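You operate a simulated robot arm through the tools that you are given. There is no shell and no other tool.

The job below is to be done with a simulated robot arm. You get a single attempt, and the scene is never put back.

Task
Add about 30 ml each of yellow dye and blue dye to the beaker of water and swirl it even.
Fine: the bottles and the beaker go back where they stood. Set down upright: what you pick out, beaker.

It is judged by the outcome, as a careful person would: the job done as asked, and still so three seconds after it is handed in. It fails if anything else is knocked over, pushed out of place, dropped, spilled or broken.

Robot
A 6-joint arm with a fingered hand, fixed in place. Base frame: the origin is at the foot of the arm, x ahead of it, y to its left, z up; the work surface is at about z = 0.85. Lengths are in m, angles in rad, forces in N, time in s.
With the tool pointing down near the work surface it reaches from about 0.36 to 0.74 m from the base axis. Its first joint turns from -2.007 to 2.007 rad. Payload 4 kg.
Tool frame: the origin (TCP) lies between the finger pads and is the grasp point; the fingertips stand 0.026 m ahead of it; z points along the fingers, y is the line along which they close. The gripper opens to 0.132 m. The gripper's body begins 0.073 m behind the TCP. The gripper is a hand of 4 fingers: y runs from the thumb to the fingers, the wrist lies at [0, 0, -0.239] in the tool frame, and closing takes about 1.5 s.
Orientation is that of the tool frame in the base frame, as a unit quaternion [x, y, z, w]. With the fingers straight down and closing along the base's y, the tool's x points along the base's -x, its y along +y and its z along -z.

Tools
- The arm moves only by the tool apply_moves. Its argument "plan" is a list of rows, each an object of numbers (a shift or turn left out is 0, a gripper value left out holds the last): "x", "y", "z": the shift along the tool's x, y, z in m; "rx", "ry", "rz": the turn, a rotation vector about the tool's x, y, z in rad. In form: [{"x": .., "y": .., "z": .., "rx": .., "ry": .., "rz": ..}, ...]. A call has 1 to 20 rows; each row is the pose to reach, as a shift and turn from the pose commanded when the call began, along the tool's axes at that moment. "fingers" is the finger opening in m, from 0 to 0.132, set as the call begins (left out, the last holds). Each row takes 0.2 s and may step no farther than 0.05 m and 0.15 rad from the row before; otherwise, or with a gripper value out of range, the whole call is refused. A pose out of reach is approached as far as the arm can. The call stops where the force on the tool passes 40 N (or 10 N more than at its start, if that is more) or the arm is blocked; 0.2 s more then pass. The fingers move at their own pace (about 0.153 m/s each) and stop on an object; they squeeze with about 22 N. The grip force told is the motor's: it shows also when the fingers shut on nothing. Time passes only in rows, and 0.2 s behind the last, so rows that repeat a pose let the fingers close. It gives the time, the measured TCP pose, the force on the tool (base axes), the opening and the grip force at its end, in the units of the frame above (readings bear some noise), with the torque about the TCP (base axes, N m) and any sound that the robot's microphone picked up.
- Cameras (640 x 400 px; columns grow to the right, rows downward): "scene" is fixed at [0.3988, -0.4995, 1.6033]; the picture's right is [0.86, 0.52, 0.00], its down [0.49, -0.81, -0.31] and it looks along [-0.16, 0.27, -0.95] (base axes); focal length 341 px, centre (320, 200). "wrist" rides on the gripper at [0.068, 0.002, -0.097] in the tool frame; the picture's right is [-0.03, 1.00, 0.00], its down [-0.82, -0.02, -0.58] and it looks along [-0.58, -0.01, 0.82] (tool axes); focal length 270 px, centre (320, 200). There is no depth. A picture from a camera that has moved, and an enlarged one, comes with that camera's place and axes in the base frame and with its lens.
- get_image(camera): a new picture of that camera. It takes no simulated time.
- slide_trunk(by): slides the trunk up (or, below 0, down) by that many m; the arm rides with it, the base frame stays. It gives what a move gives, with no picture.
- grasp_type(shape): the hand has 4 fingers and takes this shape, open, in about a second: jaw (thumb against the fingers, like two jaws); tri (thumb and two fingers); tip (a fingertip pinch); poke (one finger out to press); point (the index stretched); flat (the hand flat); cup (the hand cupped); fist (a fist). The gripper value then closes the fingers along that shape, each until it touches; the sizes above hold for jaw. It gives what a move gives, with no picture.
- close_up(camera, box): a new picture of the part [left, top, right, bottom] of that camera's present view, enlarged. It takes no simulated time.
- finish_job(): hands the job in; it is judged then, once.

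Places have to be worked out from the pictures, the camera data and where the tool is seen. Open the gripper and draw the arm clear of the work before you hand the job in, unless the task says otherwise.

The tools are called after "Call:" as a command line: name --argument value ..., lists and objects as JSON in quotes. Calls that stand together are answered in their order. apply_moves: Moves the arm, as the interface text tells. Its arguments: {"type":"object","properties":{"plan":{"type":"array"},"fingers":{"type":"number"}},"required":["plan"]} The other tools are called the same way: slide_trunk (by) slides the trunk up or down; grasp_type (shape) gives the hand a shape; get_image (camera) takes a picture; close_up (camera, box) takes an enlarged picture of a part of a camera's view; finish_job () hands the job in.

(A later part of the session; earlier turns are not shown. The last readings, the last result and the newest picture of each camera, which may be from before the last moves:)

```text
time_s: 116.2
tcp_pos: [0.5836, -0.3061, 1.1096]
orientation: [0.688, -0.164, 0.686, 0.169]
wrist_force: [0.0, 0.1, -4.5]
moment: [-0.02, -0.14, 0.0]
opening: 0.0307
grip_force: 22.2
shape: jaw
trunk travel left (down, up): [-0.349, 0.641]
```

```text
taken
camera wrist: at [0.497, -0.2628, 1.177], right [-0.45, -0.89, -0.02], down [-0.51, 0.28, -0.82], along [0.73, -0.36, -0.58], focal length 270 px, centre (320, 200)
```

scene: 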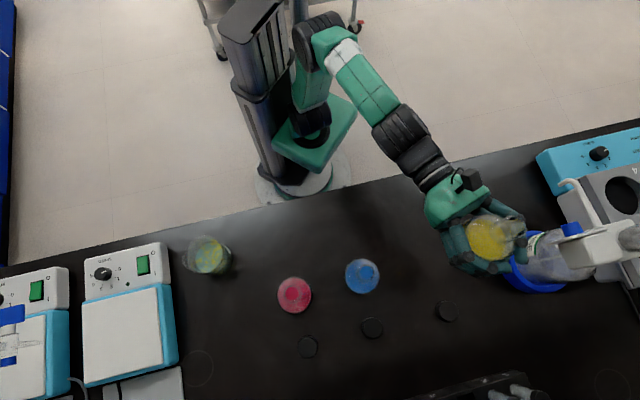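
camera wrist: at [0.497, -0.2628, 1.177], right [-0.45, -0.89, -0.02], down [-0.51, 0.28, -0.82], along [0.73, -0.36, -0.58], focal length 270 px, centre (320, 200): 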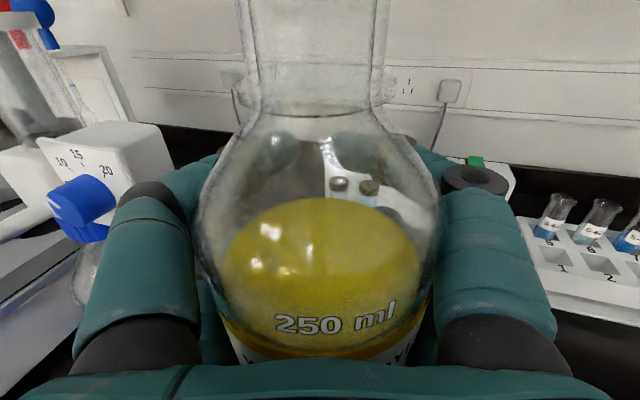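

The bottle is over its spot and still firmly held. I'll lower to about 1 cm above the table and compare with the original picture.

Call:
slide_trunk --by -0.14

Call:
slide_trunk --by -0.057

Call:
close_up --camera "scene" --box '[380, 200, 540, 300]'

Call:
close_up --camera "scene" --box '[400, 230, 500, 330]'

Call:
close_up --camera "scene" --box '[408, 230, 472, 280]'

```text
time_s: 117.9
tcp_pos: [0.5844, -0.3066, 0.9694]
orientation: [0.688, -0.164, 0.687, 0.167]
wrist_force: [-0.6, -0.5, -3.8]
moment: [-0.09, -0.11, 0.0]
opening: 0.0304
grip_force: 21.5
shape: jaw
trunk travel left (down, up): [-0.209, 0.781]
```

```text
time_s: 118.9
tcp_pos: [0.5838, -0.3047, 0.9115]
orientation: [0.688, -0.164, 0.687, 0.167]
wrist_force: [-0.3, 0.1, -3.9]
moment: [-0.05, -0.15, 0.01]
opening: 0.0306
grip_force: 21.8
shape: jaw
trunk travel left (down, up): [-0.152, 0.838]
```

```text
4.00 times, centred on (460, 250) of scene
camera zoom: at [0.3988, -0.4995, 1.6033], right [0.86, 0.52, 0.0], down [0.49, -0.81, -0.31], along [-0.16, 0.27, -0.95], focal length 1364 px, centre (-240, 0)
```

zoom: 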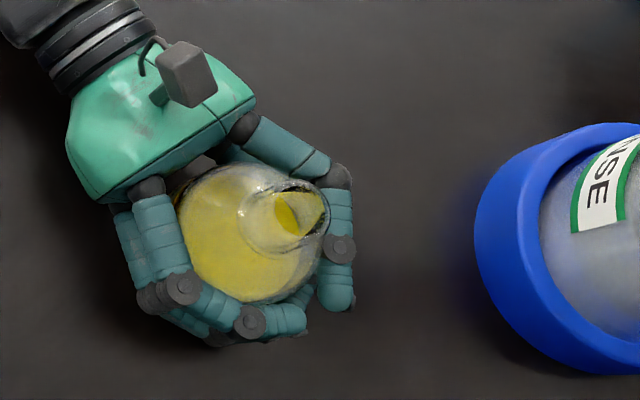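

```text
4.00 times, centred on (450, 280) of scene
camera zoom: at [0.3988, -0.4995, 1.6033], right [0.86, 0.52, 0.0], down [0.49, -0.81, -0.31], along [-0.16, 0.27, -0.95], focal length 1364 px, centre (-200, -120)
```

zoom: 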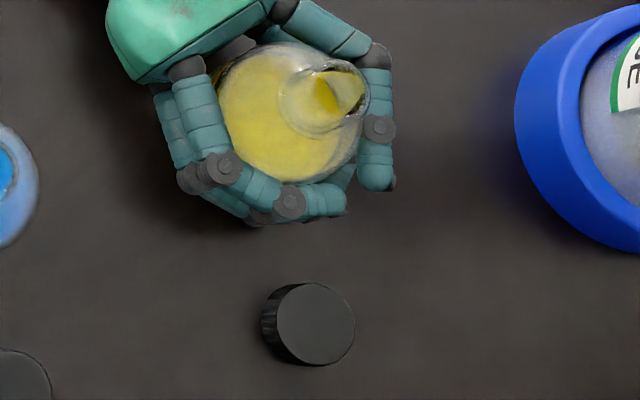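

```text
8.00 times, centred on (440, 255) of scene
camera zoom: at [0.3988, -0.4995, 1.6033], right [0.86, 0.52, 0.0], down [0.49, -0.81, -0.31], along [-0.16, 0.27, -0.95], focal length 2727 px, centre (-640, -240)
```

zoom: 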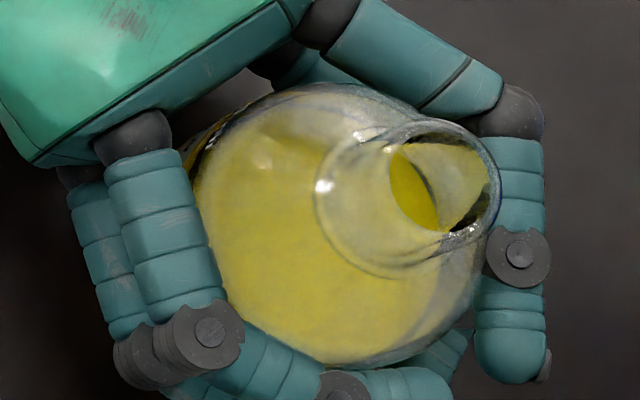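

Allowing for height, the bottle is within about 2 mm of its original spot, and the cap is well clear of the fingers. I'll correct that and lower to contact.

Call:
apply_moves --plan '[{"y": 0.002, "z": 0.001}, {"x": -0.003, "y": 0.002, "z": 0.001}, {"x": -0.006, "y": 0.002, "z": 0.001}, {"x": -0.0075, "y": 0.002, "z": 0.001}, {"x": -0.0085, "y": 0.002, "z": 0.001}]'

```text
time_s: 120.1
tcp_pos: [0.5825, -0.3079, 0.9048]
orientation: [0.687, -0.164, 0.687, 0.167]
wrist_force: [0.2, 0.0, -1.6]
moment: [0.03, -0.13, 0.0]
opening: 0.0306
grip_force: 22.0
shape: jaw
trunk travel left (down, up): [-0.152, 0.838]
```

The force has dropped to -1.6 N, so contact is beginning. I'll lower slightly more.

Call:
apply_moves --plan '[{"x": -0.0008}, {"x": -0.0008}]'

```text
time_s: 120.7
tcp_pos: [0.5829, -0.3086, 0.9031]
orientation: [0.687, -0.163, 0.688, 0.168]
wrist_force: [1.1, 0.2, 4.2]
moment: [0.11, -0.05, -0.01]
opening: 0.0312
grip_force: 21.8
shape: jaw
trunk travel left (down, up): [-0.152, 0.838]
```

The table is taking the weight (+4.2 N). I'll open the fingers in place.

Call:
apply_moves --plan '[{"z": 0}, {"z": 0}, {"z": 0}, {"z": 0}, {"z": 0}, {"z": 0}]' --fingers 0.1

Call:
close_up --camera "scene" --box '[400, 230, 500, 330]'

Call:
close_up --camera "scene" --box '[408, 230, 472, 280]'

Call:
get_image --camera "wrist"

```text
time_s: 122.1
tcp_pos: [0.5838, -0.3082, 0.9028]
orientation: [0.688, -0.163, 0.687, 0.167]
wrist_force: [-0.3, -0.7, 0.5]
moment: [-0.02, -0.01, 0.01]
opening: 0.0997
grip_force: 0.0
shape: jaw
trunk travel left (down, up): [-0.152, 0.838]
```

```text
4.00 times, centred on (450, 280) of scene
camera zoom: at [0.3988, -0.4995, 1.6033], right [0.86, 0.52, 0.0], down [0.49, -0.81, -0.31], along [-0.16, 0.27, -0.95], focal length 1364 px, centre (-200, -120)
```

zoom: 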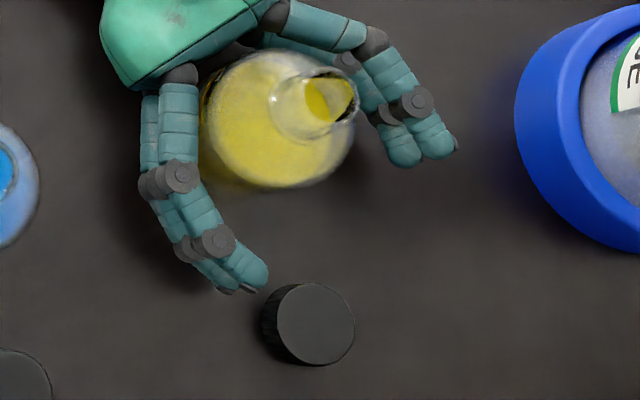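

```text
8.00 times, centred on (440, 255) of scene
camera zoom: at [0.3988, -0.4995, 1.6033], right [0.86, 0.52, 0.0], down [0.49, -0.81, -0.31], along [-0.16, 0.27, -0.95], focal length 2727 px, centre (-640, -240)
```

zoom: 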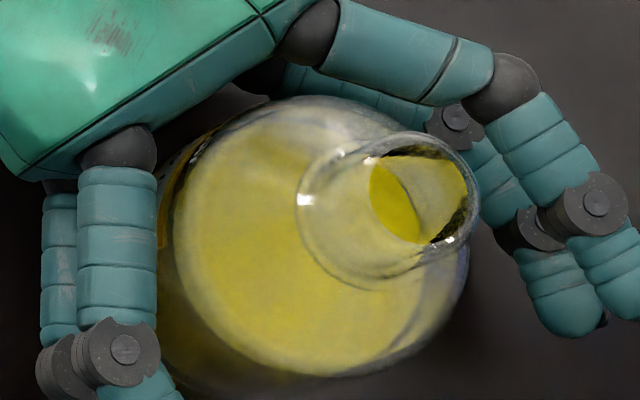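

```text
taken
camera wrist: at [0.4965, -0.2653, 0.971], right [-0.45, -0.89, -0.02], down [-0.51, 0.28, -0.82], along [0.73, -0.36, -0.58], focal length 270 px, centre (320, 200)
```

wrist: 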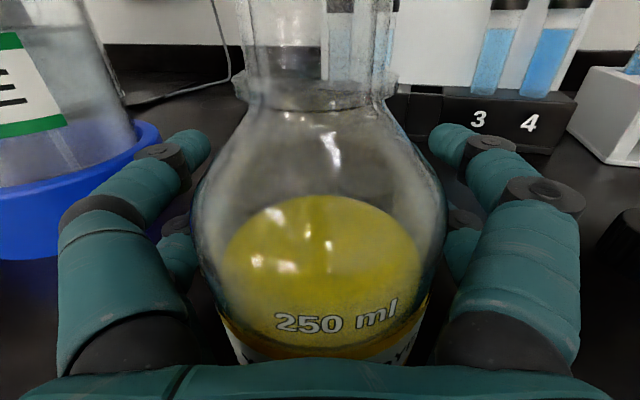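

The yellow bottle stands upright within about 1 mm of its original spot. I'll draw the hand back 3 cm away from the bottle and cap, then raise.

Call:
apply_moves --plan '[{"z": -0.008}, {"z": -0.016}, {"z": -0.024}, {"z": -0.032}, {"z": -0.032}]'

Call:
close_up --camera "scene" --box '[400, 210, 500, 310]'

```text
time_s: 123.3
tcp_pos: [0.5534, -0.2939, 0.9019]
orientation: [0.688, -0.164, 0.687, 0.168]
wrist_force: [0.9, 0.0, 0.4]
moment: [0.02, 0.0, -0.06]
opening: 0.0997
grip_force: 0.0
shape: jaw
trunk travel left (down, up): [-0.152, 0.838]
```

```text
4.00 times, centred on (450, 260) of scene
camera zoom: at [0.3988, -0.4995, 1.6033], right [0.86, 0.52, 0.0], down [0.49, -0.81, -0.31], along [-0.16, 0.27, -0.95], focal length 1364 px, centre (-200, -40)
```

zoom: 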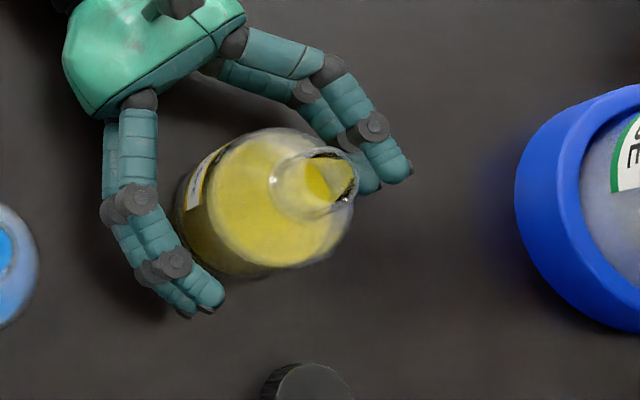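

Both bottles are back in place. For the beaker I'll use a top-down four-finger grasp, since the stirrer box stands close beside it and the side grasp tends to slip. First I'll raise clear and travel toward the beaker.

Call:
slide_trunk --by 0.2

Call:
apply_moves --plan '[{"y": 0.01, "z": -0.007, "rx": -0.02}, {"y": 0.03, "z": -0.021, "rx": -0.058}, {"y": 0.06, "z": -0.042, "rx": -0.115}, {"y": 0.09, "z": -0.063, "rx": -0.173}, {"y": 0.12, "z": -0.083, "rx": -0.23}, {"y": 0.15, "z": -0.104, "rx": -0.288}, {"y": 0.18, "z": -0.125, "rx": -0.346}, {"y": 0.21, "z": -0.146, "rx": -0.403}, {"y": 0.24, "z": -0.167, "rx": -0.461}, {"y": 0.27, "z": -0.188, "rx": -0.518}, {"y": 0.3, "z": -0.208, "rx": -0.576}, {"y": 0.3, "z": -0.208, "rx": -0.576}]'

Call:
get_image --camera "wrist"

Call:
get_image --camera "scene"

```text
time_s: 125.4
tcp_pos: [0.5543, -0.2941, 1.1022]
orientation: [0.688, -0.165, 0.687, 0.167]
wrist_force: [-0.3, -0.1, -0.4]
moment: [-0.01, -0.02, -0.01]
opening: 0.0996
grip_force: 0.0
shape: jaw
trunk travel left (down, up): [-0.352, 0.638]
```

```text
time_s: 128.0
tcp_pos: [0.2316, -0.4701, 1.1035]
orientation: [0.612, -0.353, 0.612, 0.356]
wrist_force: [-0.6, -0.1, 0.1]
moment: [0.0, -0.02, -0.03]
opening: 0.0997
grip_force: 0.1
shape: jaw
trunk travel left (down, up): [-0.352, 0.638]
```

```text
taken
camera wrist: at [0.1818, -0.3852, 1.172], right [-0.87, -0.5, -0.02], down [-0.27, 0.51, -0.82], along [0.42, -0.7, -0.58], focal length 270 px, centre (320, 200)
```

wrist: 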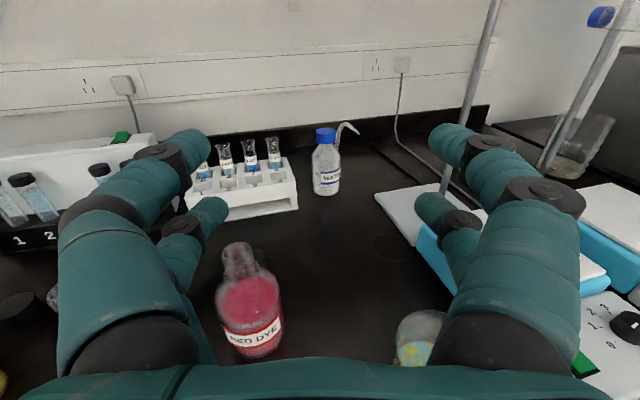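

```text
taken
```

scene: 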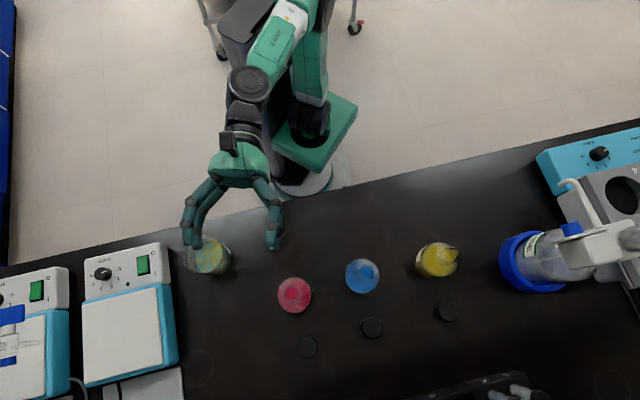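

Everything on the table is as it should be. I'll raise the trunk 0.2 and then pitch the hand down to vertical above the beaker area, well above all objects.

Call:
slide_trunk --by 0.2

Call:
apply_moves --plan '[{"x": -0.0128, "y": 0.0057, "z": -0.0004, "ry": -0.131}, {"x": -0.0256, "y": 0.0114, "z": -0.0008, "ry": -0.262}, {"x": -0.0384, "y": 0.0171, "z": -0.0012, "ry": -0.393}, {"x": -0.0512, "y": 0.0228, "z": -0.0016, "ry": -0.524}, {"x": -0.064, "y": 0.0285, "z": -0.002, "ry": -0.654}, {"x": -0.0768, "y": 0.0342, "z": -0.0024, "ry": -0.785}, {"x": -0.0895, "y": 0.0398, "z": -0.0028, "ry": -0.916}, {"x": -0.1023, "y": 0.0455, "z": -0.0032, "ry": -1.047}, {"x": -0.1151, "y": 0.0512, "z": -0.0036, "ry": -1.178}, {"x": -0.1279, "y": 0.0569, "z": -0.004, "ry": -1.309}, {"x": -0.1407, "y": 0.0626, "z": -0.0044, "ry": -1.44}, {"x": -0.1535, "y": 0.0683, "z": -0.0048, "ry": -1.5708}, {"x": -0.1535, "y": 0.0683, "z": -0.0048, "ry": -1.5708}]'

Call:
get_image --camera "scene"

Call:
get_image --camera "wrist"

```text
time_s: 130.2
tcp_pos: [0.2319, -0.469, 1.3046]
orientation: [0.612, -0.352, 0.612, 0.356]
wrist_force: [0.3, 0.2, 0.4]
moment: [0.0, 0.0, -0.03]
opening: 0.0998
grip_force: 0.1
shape: jaw
trunk travel left (down, up): [-0.552, 0.438]
```

```text
time_s: 133.0
tcp_pos: [0.1576, -0.4815, 1.0979]
orientation: [0.86, -0.495, 0.109, -0.065]
wrist_force: [-0.8, -0.5, -0.4]
moment: [0.04, 0.01, 0.04]
opening: 0.0997
grip_force: 0.1
shape: jaw
out of reach, approached as far as the arm can: row 6, 7, 8, 9, 10, 11, 12, 13
trunk travel left (down, up): [-0.552, 0.438]
```

```text
taken
```

scene: 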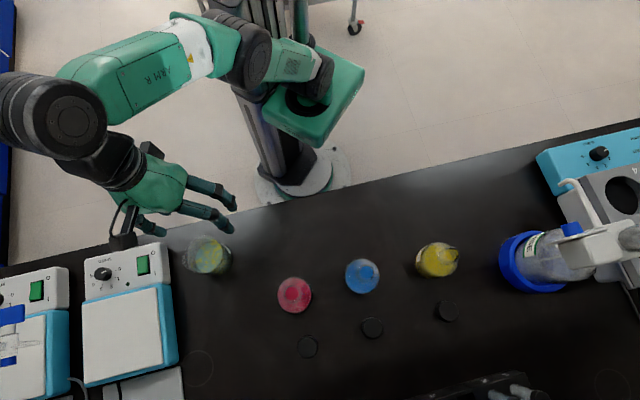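

```text
taken
camera wrist: at [0.1651, -0.5428, 1.1999], right [-0.85, -0.48, -0.22], down [-0.52, 0.72, 0.46], along [-0.06, 0.51, -0.86], focal length 270 px, centre (320, 200)
```

wrist: 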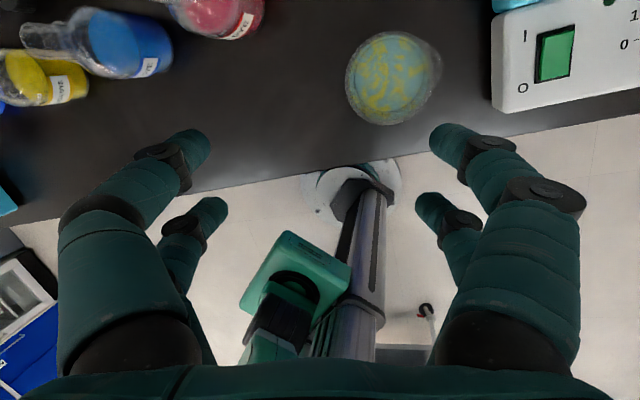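

Full top-down isn't reachable here; the tool stays tilted about 15°. Triangulating the stirrer box, though, its nearest edge is 0.095 m from the beaker's centre and only about 2 cm high, so a side grasp is safe after all. I'll return to the level pose, now above the beaker.

Call:
apply_moves --plan '[{"x": 0.0011, "y": 0.0025, "z": -0.0129, "ry": 0.131}, {"x": 0.0022, "y": 0.0049, "z": -0.0258, "ry": 0.262}, {"x": 0.0033, "y": 0.0074, "z": -0.0388, "ry": 0.393}, {"x": 0.0043, "y": 0.0098, "z": -0.0517, "ry": 0.524}, {"x": 0.0054, "y": 0.0123, "z": -0.0646, "ry": 0.654}, {"x": 0.0065, "y": 0.0148, "z": -0.0775, "ry": 0.785}, {"x": 0.0076, "y": 0.0172, "z": -0.0904, "ry": 0.916}, {"x": 0.0087, "y": 0.0197, "z": -0.1033, "ry": 1.047}, {"x": 0.0098, "y": 0.0221, "z": -0.1163, "ry": 1.178}, {"x": 0.0108, "y": 0.0246, "z": -0.1292, "ry": 1.309}, {"x": 0.0119, "y": 0.027, "z": -0.1421, "ry": 1.44}, {"x": 0.013, "y": 0.0295, "z": -0.155, "ry": 1.5708}, {"x": 0.013, "y": 0.0295, "z": -0.155, "ry": 1.5708}]'

Call:
get_image --camera "scene"

Call:
get_image --camera "wrist"

```text
time_s: 135.8
tcp_pos: [0.0937, -0.5069, 1.2975]
orientation: [0.536, -0.403, 0.68, 0.296]
wrist_force: [-0.2, 0.7, 0.2]
moment: [0.0, -0.03, -0.02]
opening: 0.0999
grip_force: 0.2
shape: jaw
out of reach, approached as far as the arm can: row 11, 12, 13
trunk travel left (down, up): [-0.552, 0.438]
```

```text
taken
```

scene: 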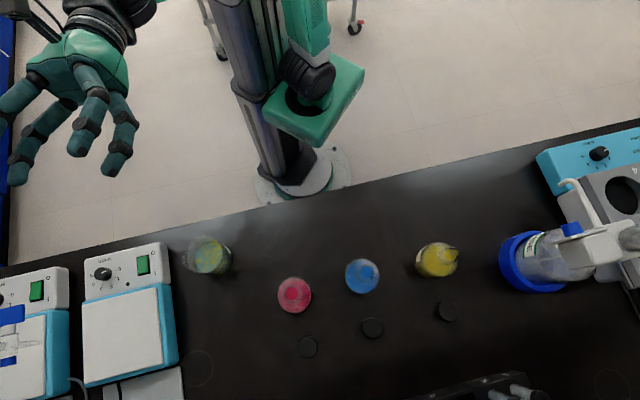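

```text
taken
camera wrist: at [0.0282, -0.4248, 1.3534], right [-0.83, -0.5, -0.26], down [-0.06, 0.53, -0.84], along [0.56, -0.68, -0.47], focal length 270 px, centre (320, 200)
```

wrist: 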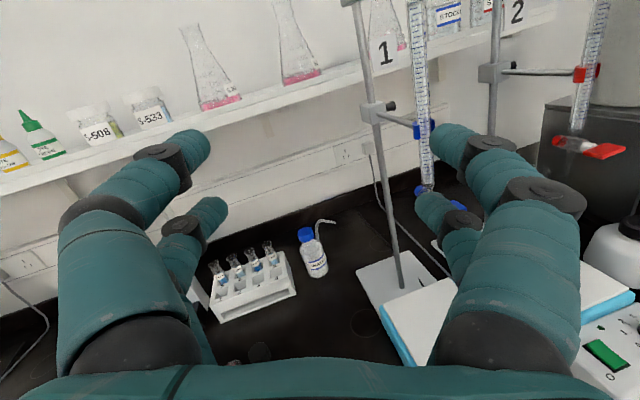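

The arm strayed into an awkward branch at the left, with the pose off by about 6 cm and rolled. I'll go back to the known good level pose at (0.232, -0.469, 1.305).

Call:
apply_moves --plan '[{"y": -0.02, "z": -0.0018}, {"y": -0.04, "z": -0.0036}, {"y": -0.06, "z": -0.0054}, {"y": -0.08, "z": -0.0072}, {"y": -0.0986, "z": -0.0089}, {"y": -0.0986, "z": -0.0089}, {"y": -0.0986, "z": -0.0089}]'

Call:
get_image --camera "scene"

```text
time_s: 137.4
tcp_pos: [0.1737, -0.4492, 1.3199]
orientation: [0.53, -0.395, 0.685, 0.305]
wrist_force: [-0.4, -0.1, -0.2]
moment: [0.02, 0.02, 0.0]
opening: 0.0997
grip_force: 0.1
shape: jaw
out of reach, approached as far as the arm can: row 1, 2
trunk travel left (down, up): [-0.552, 0.438]
```

```text
taken
```

scene: 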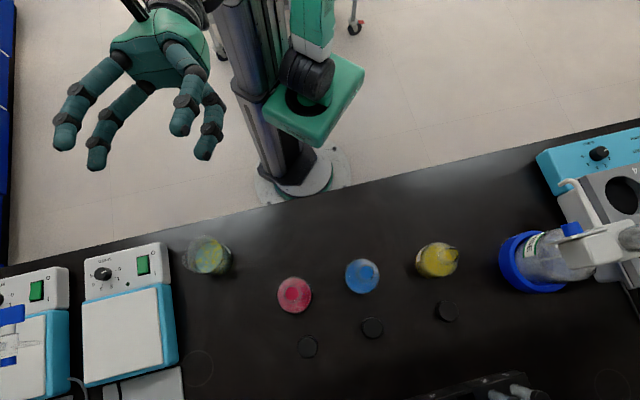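

The last rows weren't flagged, so the arm may still be catching up. I'll hold a moment and read again.

Call:
apply_moves --plan '[{"z": 0}, {"z": 0}, {"z": 0}, {"z": 0}, {"z": 0}, {"z": 0}]'

Call:
get_image --camera "scene"

```text
time_s: 138.8
tcp_pos: [0.1727, -0.4488, 1.3206]
orientation: [0.53, -0.396, 0.685, 0.306]
wrist_force: [0.5, -0.2, 0.3]
moment: [0.03, -0.02, 0.0]
opening: 0.0996
grip_force: 0.1
shape: jaw
trunk travel left (down, up): [-0.552, 0.438]
```

```text
taken
```

scene: 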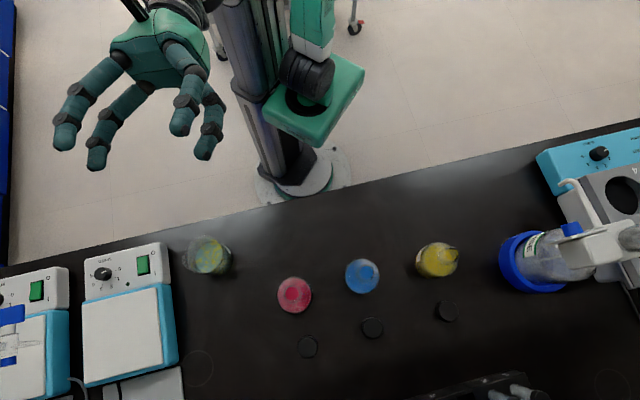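

I see: after an out-of-reach call, the commanded pose becomes the reached one, so my shift was applied in the rolled frame. I'll now correct to the level pose at heading -60°, (0.232, -0.469, 1.305).

Call:
apply_moves --plan '[{"x": -0.0051, "y": -0.006, "z": 0.0074, "ry": -0.021, "rz": -0.0368}, {"x": -0.0101, "y": -0.0121, "z": 0.0147, "ry": -0.0421, "rz": -0.0736}, {"x": -0.0152, "y": -0.0181, "z": 0.0221, "ry": -0.0631, "rz": -0.1104}, {"x": -0.0203, "y": -0.0241, "z": 0.0295, "ry": -0.0841, "rz": -0.1472}, {"x": -0.0253, "y": -0.0302, "z": 0.0368, "ry": -0.1052, "rz": -0.184}, {"x": -0.0304, "y": -0.0362, "z": 0.0442, "ry": -0.1262, "rz": -0.2208}, {"x": -0.0304, "y": -0.0362, "z": 0.0442, "ry": -0.1262, "rz": -0.2208}]'

Call:
get_image --camera "scene"

```text
time_s: 140.4
tcp_pos: [0.2321, -0.4684, 1.3039]
orientation: [0.612, -0.354, 0.612, 0.354]
wrist_force: [0.2, -0.3, -0.1]
moment: [-0.02, 0.02, 0.01]
opening: 0.0997
grip_force: 0.0
shape: jaw
trunk travel left (down, up): [-0.552, 0.438]
```

```text
taken
```

scene: 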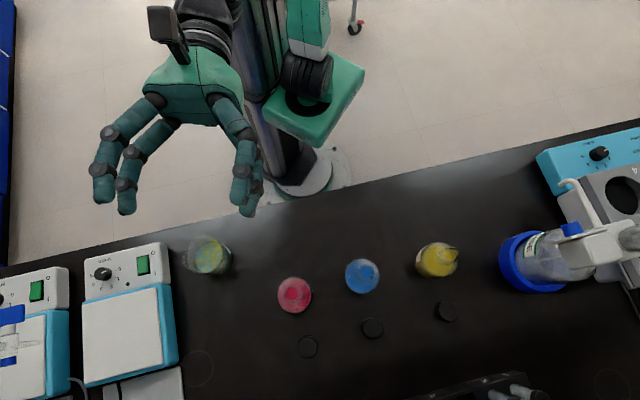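

Back in the good configuration. I'll lower the trunk to the earlier travel height (z≈1.10) and then move above the beaker with heading about -65°.

Call:
slide_trunk --by -0.2

Call:
apply_moves --plan '[{"y": 0.014, "z": 0.0015, "rx": -0.0145}, {"y": 0.0283, "z": 0.003, "rx": -0.029}, {"y": 0.0425, "z": 0.0045, "rx": -0.0435}, {"y": 0.0567, "z": 0.006, "rx": -0.058}, {"y": 0.0708, "z": 0.0075, "rx": -0.0725}, {"y": 0.085, "z": 0.0086, "rx": -0.087}, {"y": 0.085, "z": 0.0086, "rx": -0.087}]' --fingers 0.11

Call:
get_image --camera "scene"

Call:
get_image --camera "wrist"

```text
time_s: 142.6
tcp_pos: [0.2308, -0.4693, 1.1047]
orientation: [0.612, -0.354, 0.613, 0.354]
wrist_force: [0.6, 0.4, 0.0]
moment: [0.01, 0.01, 0.01]
opening: 0.0997
grip_force: 0.0
shape: jaw
trunk travel left (down, up): [-0.352, 0.638]
```

```text
time_s: 144.2
tcp_pos: [0.1607, -0.518, 1.104]
orientation: [0.596, -0.379, 0.597, 0.38]
wrist_force: [0.6, -0.1, -0.3]
moment: [-0.02, 0.02, -0.01]
opening: 0.1097
grip_force: 0.1
shape: jaw
trunk travel left (down, up): [-0.352, 0.638]
```

```text
taken
```

scene: 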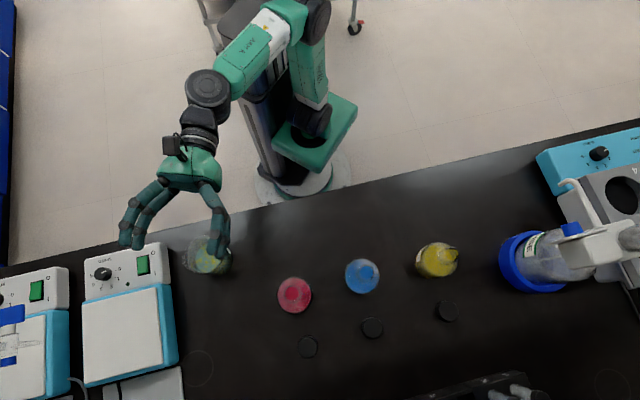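

```text
taken
camera wrist: at [0.1195, -0.4313, 1.1721], right [-0.91, -0.42, -0.03], down [-0.23, 0.53, -0.82], along [0.36, -0.73, -0.58], focal length 270 px, centre (320, 200)
```

wrist: 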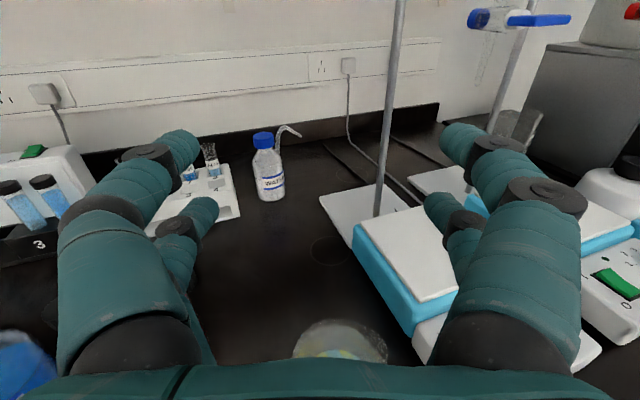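

Level above the beaker at heading -65°. I'll zoom in to check how the beaker and the stirrer's raised plate sit relative to the finger paths.

Call:
close_up --camera "wrist" --box '[280, 200, 480, 370]'

Call:
close_up --camera "scene" --box '[80, 220, 240, 380]'

```text
2.35 times, centred on (380, 285) of wrist
camera zoom: at [0.1195, -0.4313, 1.1721], right [-0.91, -0.42, -0.03], down [-0.23, 0.53, -0.82], along [0.36, -0.73, -0.58], focal length 636 px, centre (179, 0)
```

zoom: 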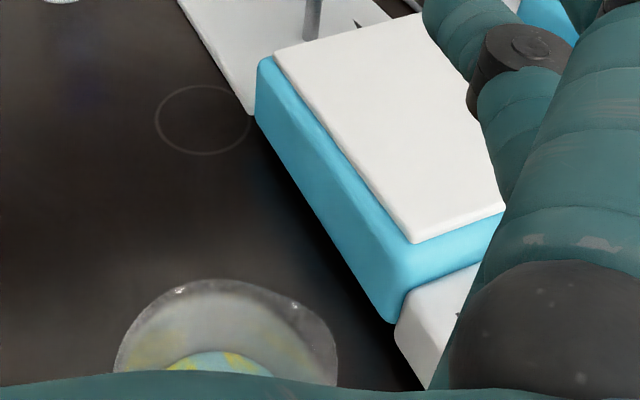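

```text
2.50 times, centred on (160, 300) of scene
camera zoom: at [0.3988, -0.4995, 1.6033], right [0.86, 0.52, 0.0], down [0.49, -0.81, -0.31], along [-0.16, 0.27, -0.95], focal length 852 px, centre (720, -50)
```

zoom: 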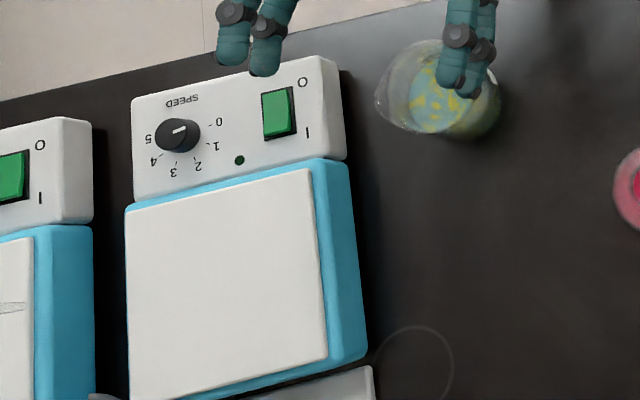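

The stirrer's raised body starts about 10 cm from the beaker's centre, so the side grasp fits. I refine the beaker to about (0.1535, -0.527), turn the heading to -59° for more clearance, and centre over it.

Call:
apply_moves --plan '[{"y": 0.005, "z": 0.001, "rx": 0.05}, {"y": 0.0106, "z": 0.0022, "rx": 0.1}, {"y": 0.0106, "z": 0.0022, "rx": 0.1}]' --fingers 0.105

Call:
slide_trunk --by -0.09

Call:
get_image --camera "wrist"

Call:
close_up --camera "scene" --box '[120, 180, 280, 280]'

```text
time_s: 145.0
tcp_pos: [0.1523, -0.5254, 1.1038]
orientation: [0.614, -0.349, 0.615, 0.35]
wrist_force: [-0.4, 0.0, -0.6]
moment: [0.01, 0.04, 0.03]
opening: 0.105
grip_force: 0.0
shape: jaw
trunk travel left (down, up): [-0.352, 0.638]
```

```text
time_s: 146.2
tcp_pos: [0.153, -0.5257, 1.014]
orientation: [0.615, -0.349, 0.615, 0.35]
wrist_force: [0.3, 0.4, -0.5]
moment: [0.0, 0.01, -0.01]
opening: 0.1052
grip_force: 0.0
shape: jaw
trunk travel left (down, up): [-0.262, 0.728]
```

```text
taken
camera wrist: at [0.1024, -0.4428, 1.0822], right [-0.86, -0.51, -0.03], down [-0.28, 0.51, -0.82], along [0.43, -0.69, -0.58], focal length 270 px, centre (320, 200)
```

wrist: 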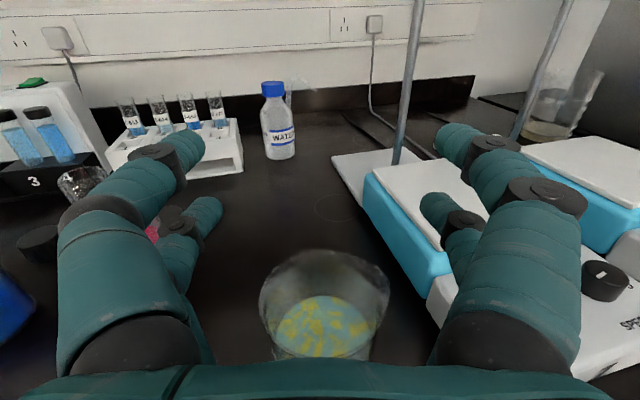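

```text
4.00 times, centred on (200, 230) of scene
camera zoom: at [0.3988, -0.4995, 1.6033], right [0.86, 0.52, 0.0], down [0.49, -0.81, -0.31], along [-0.16, 0.27, -0.95], focal length 1364 px, centre (800, 80)
```

zoom: 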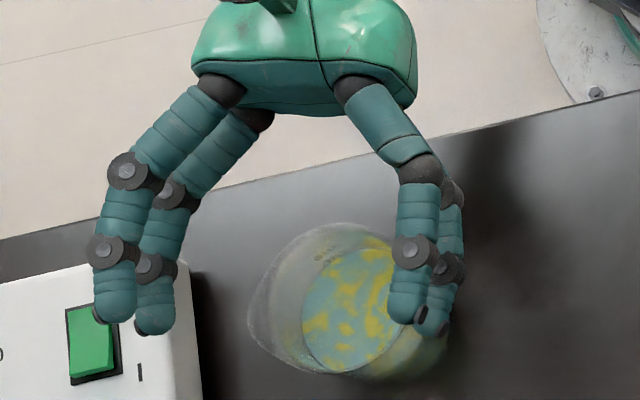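

The beaker is centred and the right-hand fingers will come down in the gap between it and the stirrer panel. I'll lower 6 cm more and check.

Call:
slide_trunk --by -0.06

Call:
get_image --camera "wrist"

Call:
close_up --camera "scene" --box '[120, 190, 280, 290]'

```text
time_s: 147.2
tcp_pos: [0.1531, -0.5241, 0.9542]
orientation: [0.614, -0.348, 0.616, 0.349]
wrist_force: [0.7, -0.3, -0.1]
moment: [0.03, 0.0, 0.0]
opening: 0.1052
grip_force: 0.1
shape: jaw
trunk travel left (down, up): [-0.202, 0.788]
```

```text
taken
camera wrist: at [0.1024, -0.4428, 1.0222], right [-0.86, -0.51, -0.03], down [-0.28, 0.51, -0.82], along [0.43, -0.69, -0.58], focal length 270 px, centre (320, 200)
```

wrist: 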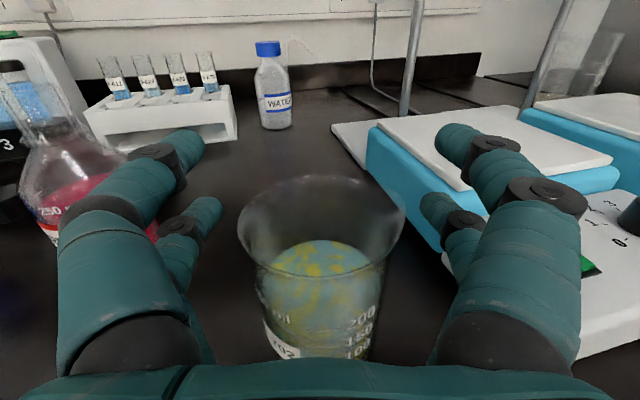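

```text
4.00 times, centred on (200, 240) of scene
camera zoom: at [0.3988, -0.4995, 1.6033], right [0.86, 0.52, 0.0], down [0.49, -0.81, -0.31], along [-0.16, 0.27, -0.95], focal length 1364 px, centre (800, 40)
```

zoom: 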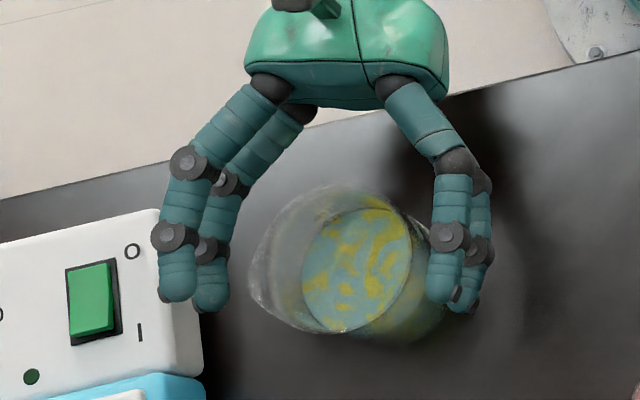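

Aligned, and the fingers are clear of both the beaker and the stirrer. I'll lower the last 4.4 cm to grip height.

Call:
slide_trunk --by -0.044

Call:
get_image --camera "wrist"

Call:
close_up --camera "scene" --box '[140, 190, 300, 290]'

```text
time_s: 148.1
tcp_pos: [0.1535, -0.525, 0.9104]
orientation: [0.614, -0.349, 0.616, 0.349]
wrist_force: [0.3, 0.4, 0.9]
moment: [0.02, 0.03, -0.01]
opening: 0.1051
grip_force: 0.0
shape: jaw
trunk travel left (down, up): [-0.158, 0.832]
```

```text
taken
camera wrist: at [0.1024, -0.4428, 0.9782], right [-0.86, -0.51, -0.03], down [-0.28, 0.51, -0.82], along [0.43, -0.69, -0.58], focal length 270 px, centre (320, 200)
```

wrist: 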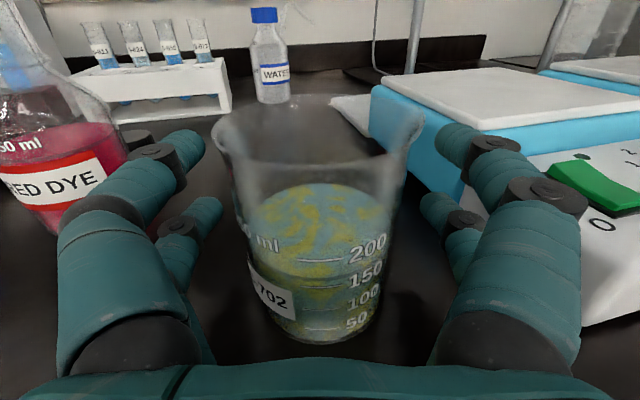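

```text
4.00 times, centred on (220, 240) of scene
camera zoom: at [0.3988, -0.4995, 1.6033], right [0.86, 0.52, 0.0], down [0.49, -0.81, -0.31], along [-0.16, 0.27, -0.95], focal length 1364 px, centre (720, 40)
```

zoom: 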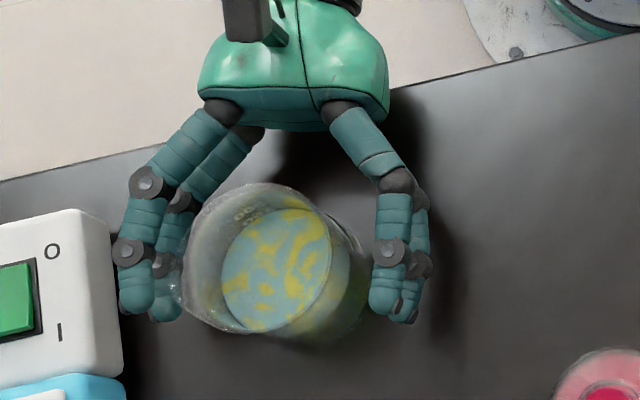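

The beaker reads about 140 ml in total and is centred between the fingers. I'll move the hand forward 3 cm so the beaker seats near the palm for a caged grip; the right-hand fingertips stay about 2 cm clear of the stirrer.

Call:
apply_moves --plan '[{"z": 0.0}, {"z": 0.006}, {"z": 0.012}, {"z": 0.018}, {"z": 0.024}, {"z": 0.029}, {"z": 0.029}]' --fingers 0.097

Call:
get_image --camera "wrist"

Call:
close_up --camera "scene" --box '[140, 190, 300, 290]'

```text
time_s: 149.7
tcp_pos: [0.1684, -0.5507, 0.9104]
orientation: [0.614, -0.349, 0.616, 0.35]
wrist_force: [0.7, 1.0, -0.2]
moment: [-0.02, 0.01, 0.03]
opening: 0.0974
grip_force: 0.0
shape: jaw
trunk travel left (down, up): [-0.158, 0.832]
```

```text
taken
camera wrist: at [0.1176, -0.4672, 0.978], right [-0.86, -0.51, -0.03], down [-0.28, 0.51, -0.82], along [0.43, -0.69, -0.58], focal length 270 px, centre (320, 200)
```

wrist: 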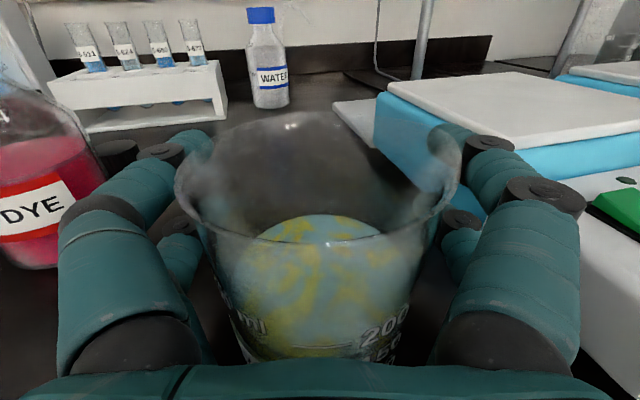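

```text
4.00 times, centred on (220, 240) of scene
camera zoom: at [0.3988, -0.4995, 1.6033], right [0.86, 0.52, 0.0], down [0.49, -0.81, -0.31], along [-0.16, 0.27, -0.95], focal length 1364 px, centre (720, 40)
```

zoom: 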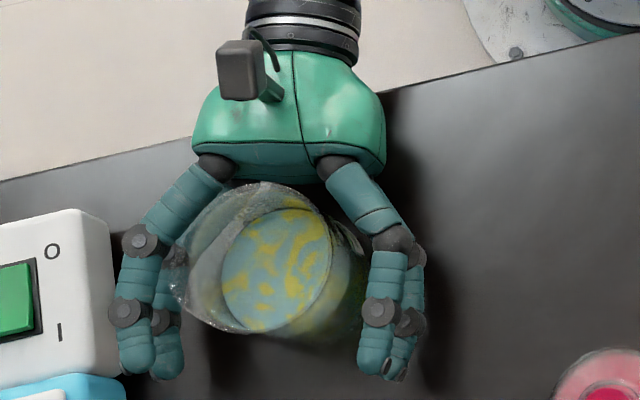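

The beaker hasn't moved and sits between the fingers near the palm. I'll close fully, letting the fingers wrap and stop on it.

Call:
apply_moves --plan '[{"z": 0}, {"z": 0}, {"z": 0}, {"z": 0}, {"z": 0}, {"z": 0}, {"z": 0}, {"z": 0}, {"z": 0}, {"z": 0}]' --fingers 0.0

Call:
get_image --camera "wrist"

Call:
close_up --camera "scene" --box '[140, 190, 300, 290]'

```text
time_s: 151.9
tcp_pos: [0.1686, -0.549, 0.9107]
orientation: [0.615, -0.349, 0.615, 0.349]
wrist_force: [2.0, -2.4, 3.0]
moment: [0.15, 0.02, -0.01]
opening: 0.0264
grip_force: 22.6
shape: jaw
trunk travel left (down, up): [-0.158, 0.832]
```

```text
taken
camera wrist: at [0.1176, -0.467, 0.9781], right [-0.86, -0.51, -0.03], down [-0.28, 0.51, -0.82], along [0.43, -0.69, -0.58], focal length 270 px, centre (320, 200)
```

wrist: 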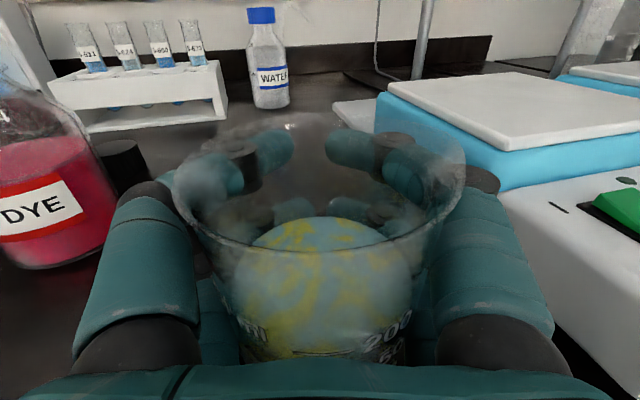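

```text
4.00 times, centred on (220, 240) of scene
camera zoom: at [0.3988, -0.4995, 1.6033], right [0.86, 0.52, 0.0], down [0.49, -0.81, -0.31], along [-0.16, 0.27, -0.95], focal length 1364 px, centre (720, 40)
```

zoom: 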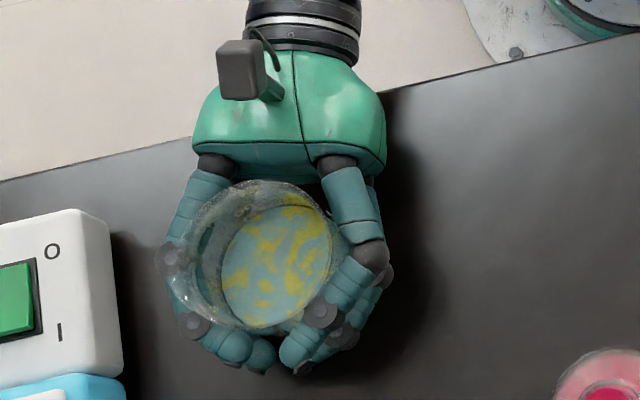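

The beaker is wrapped by all four fingers (opening 0.026, 22 N) and stayed in place. I'll lift 2 cm and check that it hangs level.

Call:
slide_trunk --by 0.02

Call:
get_image --camera "wrist"

Call:
close_up --camera "scene" --box '[140, 190, 300, 290]'

```text
time_s: 152.6
tcp_pos: [0.169, -0.55, 0.9293]
orientation: [0.614, -0.349, 0.616, 0.349]
wrist_force: [-0.5, -0.5, -1.9]
moment: [-0.1, -0.02, 0.0]
opening: 0.0265
grip_force: 22.1
shape: jaw
trunk travel left (down, up): [-0.178, 0.812]
```

```text
taken
camera wrist: at [0.1176, -0.4674, 0.9976], right [-0.86, -0.51, -0.03], down [-0.28, 0.51, -0.82], along [0.43, -0.69, -0.58], focal length 270 px, centre (320, 200)
```

wrist: 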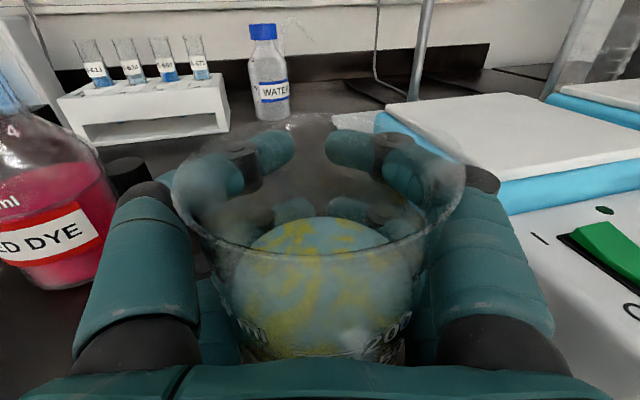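

```text
4.00 times, centred on (220, 240) of scene
camera zoom: at [0.3988, -0.4995, 1.6033], right [0.86, 0.52, 0.0], down [0.49, -0.81, -0.31], along [-0.16, 0.27, -0.95], focal length 1364 px, centre (720, 40)
```

zoom: 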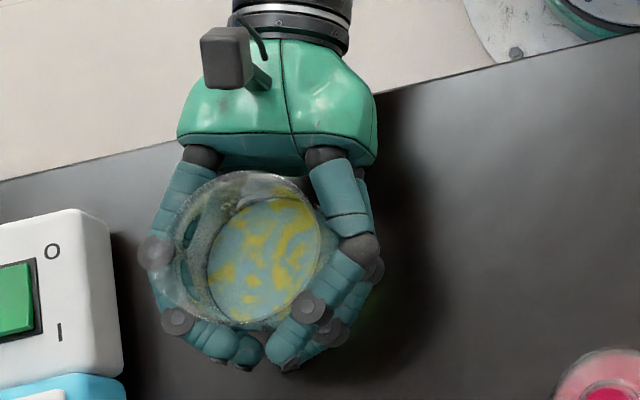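

It hangs level and secure at about 2 N. I'll lift another 10 cm into free space for swirling.

Call:
slide_trunk --by 0.1

Call:
close_up --camera "scene" --box '[120, 170, 280, 270]'

```text
time_s: 153.9
tcp_pos: [0.1694, -0.5498, 1.0293]
orientation: [0.615, -0.348, 0.615, 0.348]
wrist_force: [0.6, 0.7, -2.5]
moment: [-0.09, -0.04, 0.03]
opening: 0.0266
grip_force: 21.6
shape: jaw
trunk travel left (down, up): [-0.278, 0.712]
```

```text
4.00 times, centred on (200, 220) of scene
camera zoom: at [0.3988, -0.4995, 1.6033], right [0.86, 0.52, 0.0], down [0.49, -0.81, -0.31], along [-0.16, 0.27, -0.95], focal length 1364 px, centre (800, 120)
```

zoom: 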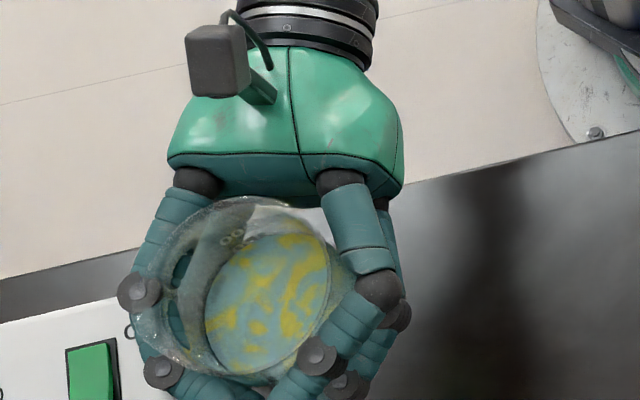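

The beaker is steady, with plenty of freeboard above the liquid. I'll start with a gentle swirl: 1.5 cm circles, one turn per second.

Call:
apply_moves --plan '[{"y": 0.0075}, {"y": 0.0046, "z": 0.0143}, {"y": -0.0121, "z": 0.0088}, {"y": -0.0121, "z": -0.0088}, {"y": 0.0046, "z": -0.0143}, {"y": 0.015}, {"y": 0.0046, "z": 0.0143}, {"y": -0.0121, "z": 0.0088}, {"y": -0.0121, "z": -0.0088}, {"y": 0.0046, "z": -0.0143}, {"y": 0.015}, {"y": 0.0046, "z": 0.0143}, {"y": -0.0121, "z": 0.0088}, {"y": -0.0121, "z": -0.0088}, {"y": 0.0046, "z": -0.0143}, {"y": 0.015}, {"y": 0.0075}, {"y": 0.0}, {"y": 0.0}]'

Call:
close_up --camera "scene" --box '[120, 170, 280, 270]'

Call:
get_image --camera "wrist"

```text
time_s: 157.9
tcp_pos: [0.1687, -0.5488, 1.0279]
orientation: [0.615, -0.349, 0.614, 0.349]
wrist_force: [-0.6, 0.0, -2.2]
moment: [-0.07, -0.05, 0.0]
opening: 0.0264
grip_force: 21.8
shape: jaw
trunk travel left (down, up): [-0.278, 0.712]
```

```text
4.00 times, centred on (200, 220) of scene
camera zoom: at [0.3988, -0.4995, 1.6033], right [0.86, 0.52, 0.0], down [0.49, -0.81, -0.31], along [-0.16, 0.27, -0.95], focal length 1364 px, centre (800, 120)
```

zoom: 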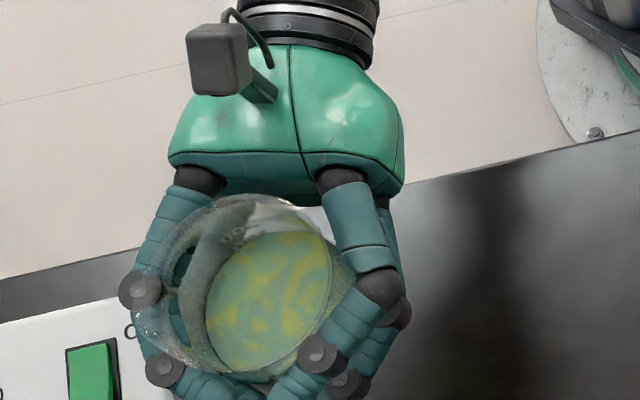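

```text
taken
camera wrist: at [0.1173, -0.4665, 1.0976], right [-0.86, -0.51, -0.03], down [-0.28, 0.51, -0.82], along [0.43, -0.69, -0.58], focal length 270 px, centre (320, 200)
```

wrist: 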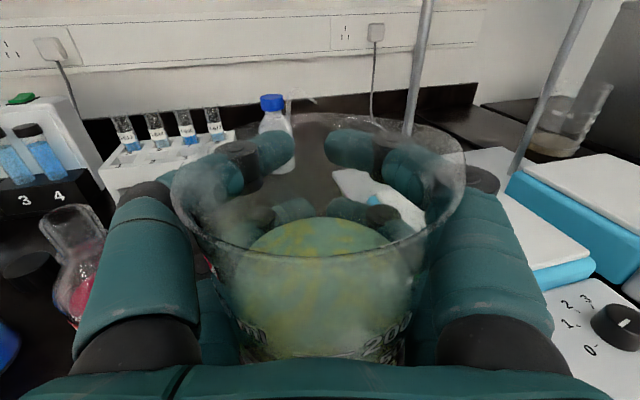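

The swirl is working: the patches are blending toward green, with a steady grip and no spill. I'll continue with slightly larger 2 cm circles.

Call:
apply_moves --plan '[{"y": 0.01}, {"y": 0.0062, "z": 0.019}, {"y": -0.0162, "z": 0.0118}, {"y": -0.0162, "z": -0.0118}, {"y": 0.0062, "z": -0.019}, {"y": 0.02}, {"y": 0.0062, "z": 0.019}, {"y": -0.0162, "z": 0.0118}, {"y": -0.0162, "z": -0.0118}, {"y": 0.0062, "z": -0.019}, {"y": 0.02}, {"y": 0.0062, "z": 0.019}, {"y": -0.0162, "z": 0.0118}, {"y": -0.0162, "z": -0.0118}, {"y": 0.0062, "z": -0.019}, {"y": 0.02}, {"y": 0.01}, {"y": 0.0}, {"y": 0.0}]'

Call:
apply_moves --plan '[{"y": 0.01}, {"y": 0.0062, "z": 0.019}, {"y": -0.0162, "z": 0.0118}, {"y": -0.0162, "z": -0.0118}, {"y": 0.0062, "z": -0.019}, {"y": 0.02}, {"y": 0.0062, "z": 0.019}, {"y": -0.0162, "z": 0.0118}, {"y": -0.0162, "z": -0.0118}, {"y": 0.0062, "z": -0.019}, {"y": 0.02}, {"y": 0.0062, "z": 0.019}, {"y": -0.0162, "z": 0.0118}, {"y": -0.0162, "z": -0.0118}, {"y": 0.0062, "z": -0.019}, {"y": 0.02}, {"y": 0.01}, {"y": 0.0}, {"y": 0.0}]'

Call:
close_up --camera "scene" --box '[120, 170, 280, 270]'

Call:
close_up --camera "wrist" --box '[200, 180, 440, 350]'

```text
time_s: 161.9
tcp_pos: [0.1696, -0.5511, 1.0286]
orientation: [0.615, -0.349, 0.615, 0.349]
wrist_force: [-0.2, -0.6, -2.5]
moment: [-0.07, -0.05, 0.02]
opening: 0.0264
grip_force: 22.1
shape: jaw
trunk travel left (down, up): [-0.278, 0.712]
```

```text
time_s: 165.9
tcp_pos: [0.1685, -0.5488, 1.0291]
orientation: [0.615, -0.35, 0.615, 0.349]
wrist_force: [0.5, 0.4, -3.3]
moment: [-0.05, -0.03, -0.02]
opening: 0.0263
grip_force: 21.8
shape: jaw
trunk travel left (down, up): [-0.278, 0.712]
```

```text
4.00 times, centred on (200, 220) of scene
camera zoom: at [0.3988, -0.4995, 1.6033], right [0.86, 0.52, 0.0], down [0.49, -0.81, -0.31], along [-0.16, 0.27, -0.95], focal length 1364 px, centre (800, 120)
```

zoom: 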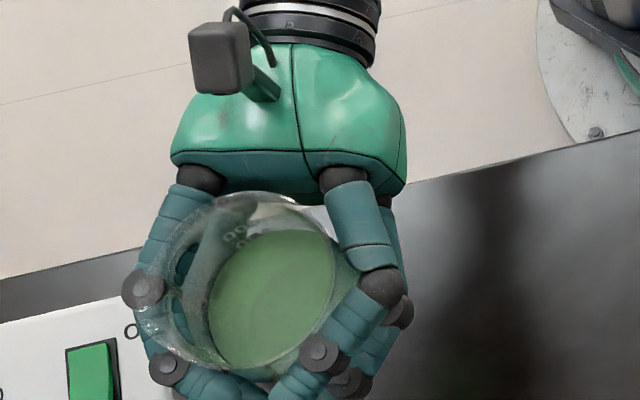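

```text
2.35 times, centred on (320, 265) of wrist
camera zoom: at [0.1179, -0.4656, 1.0978], right [-0.86, -0.51, -0.03], down [-0.28, 0.51, -0.82], along [0.43, -0.69, -0.58], focal length 636 px, centre (320, 47)
```

zoom: 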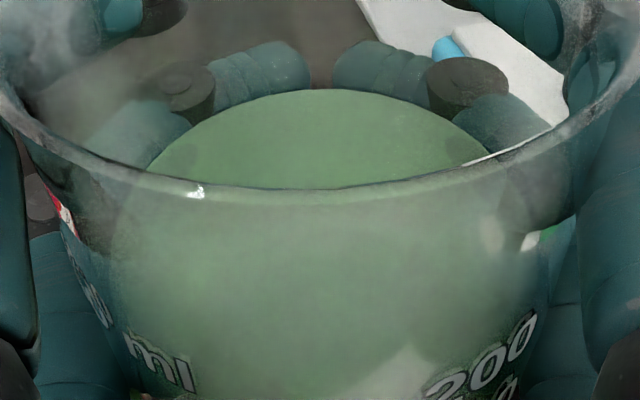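

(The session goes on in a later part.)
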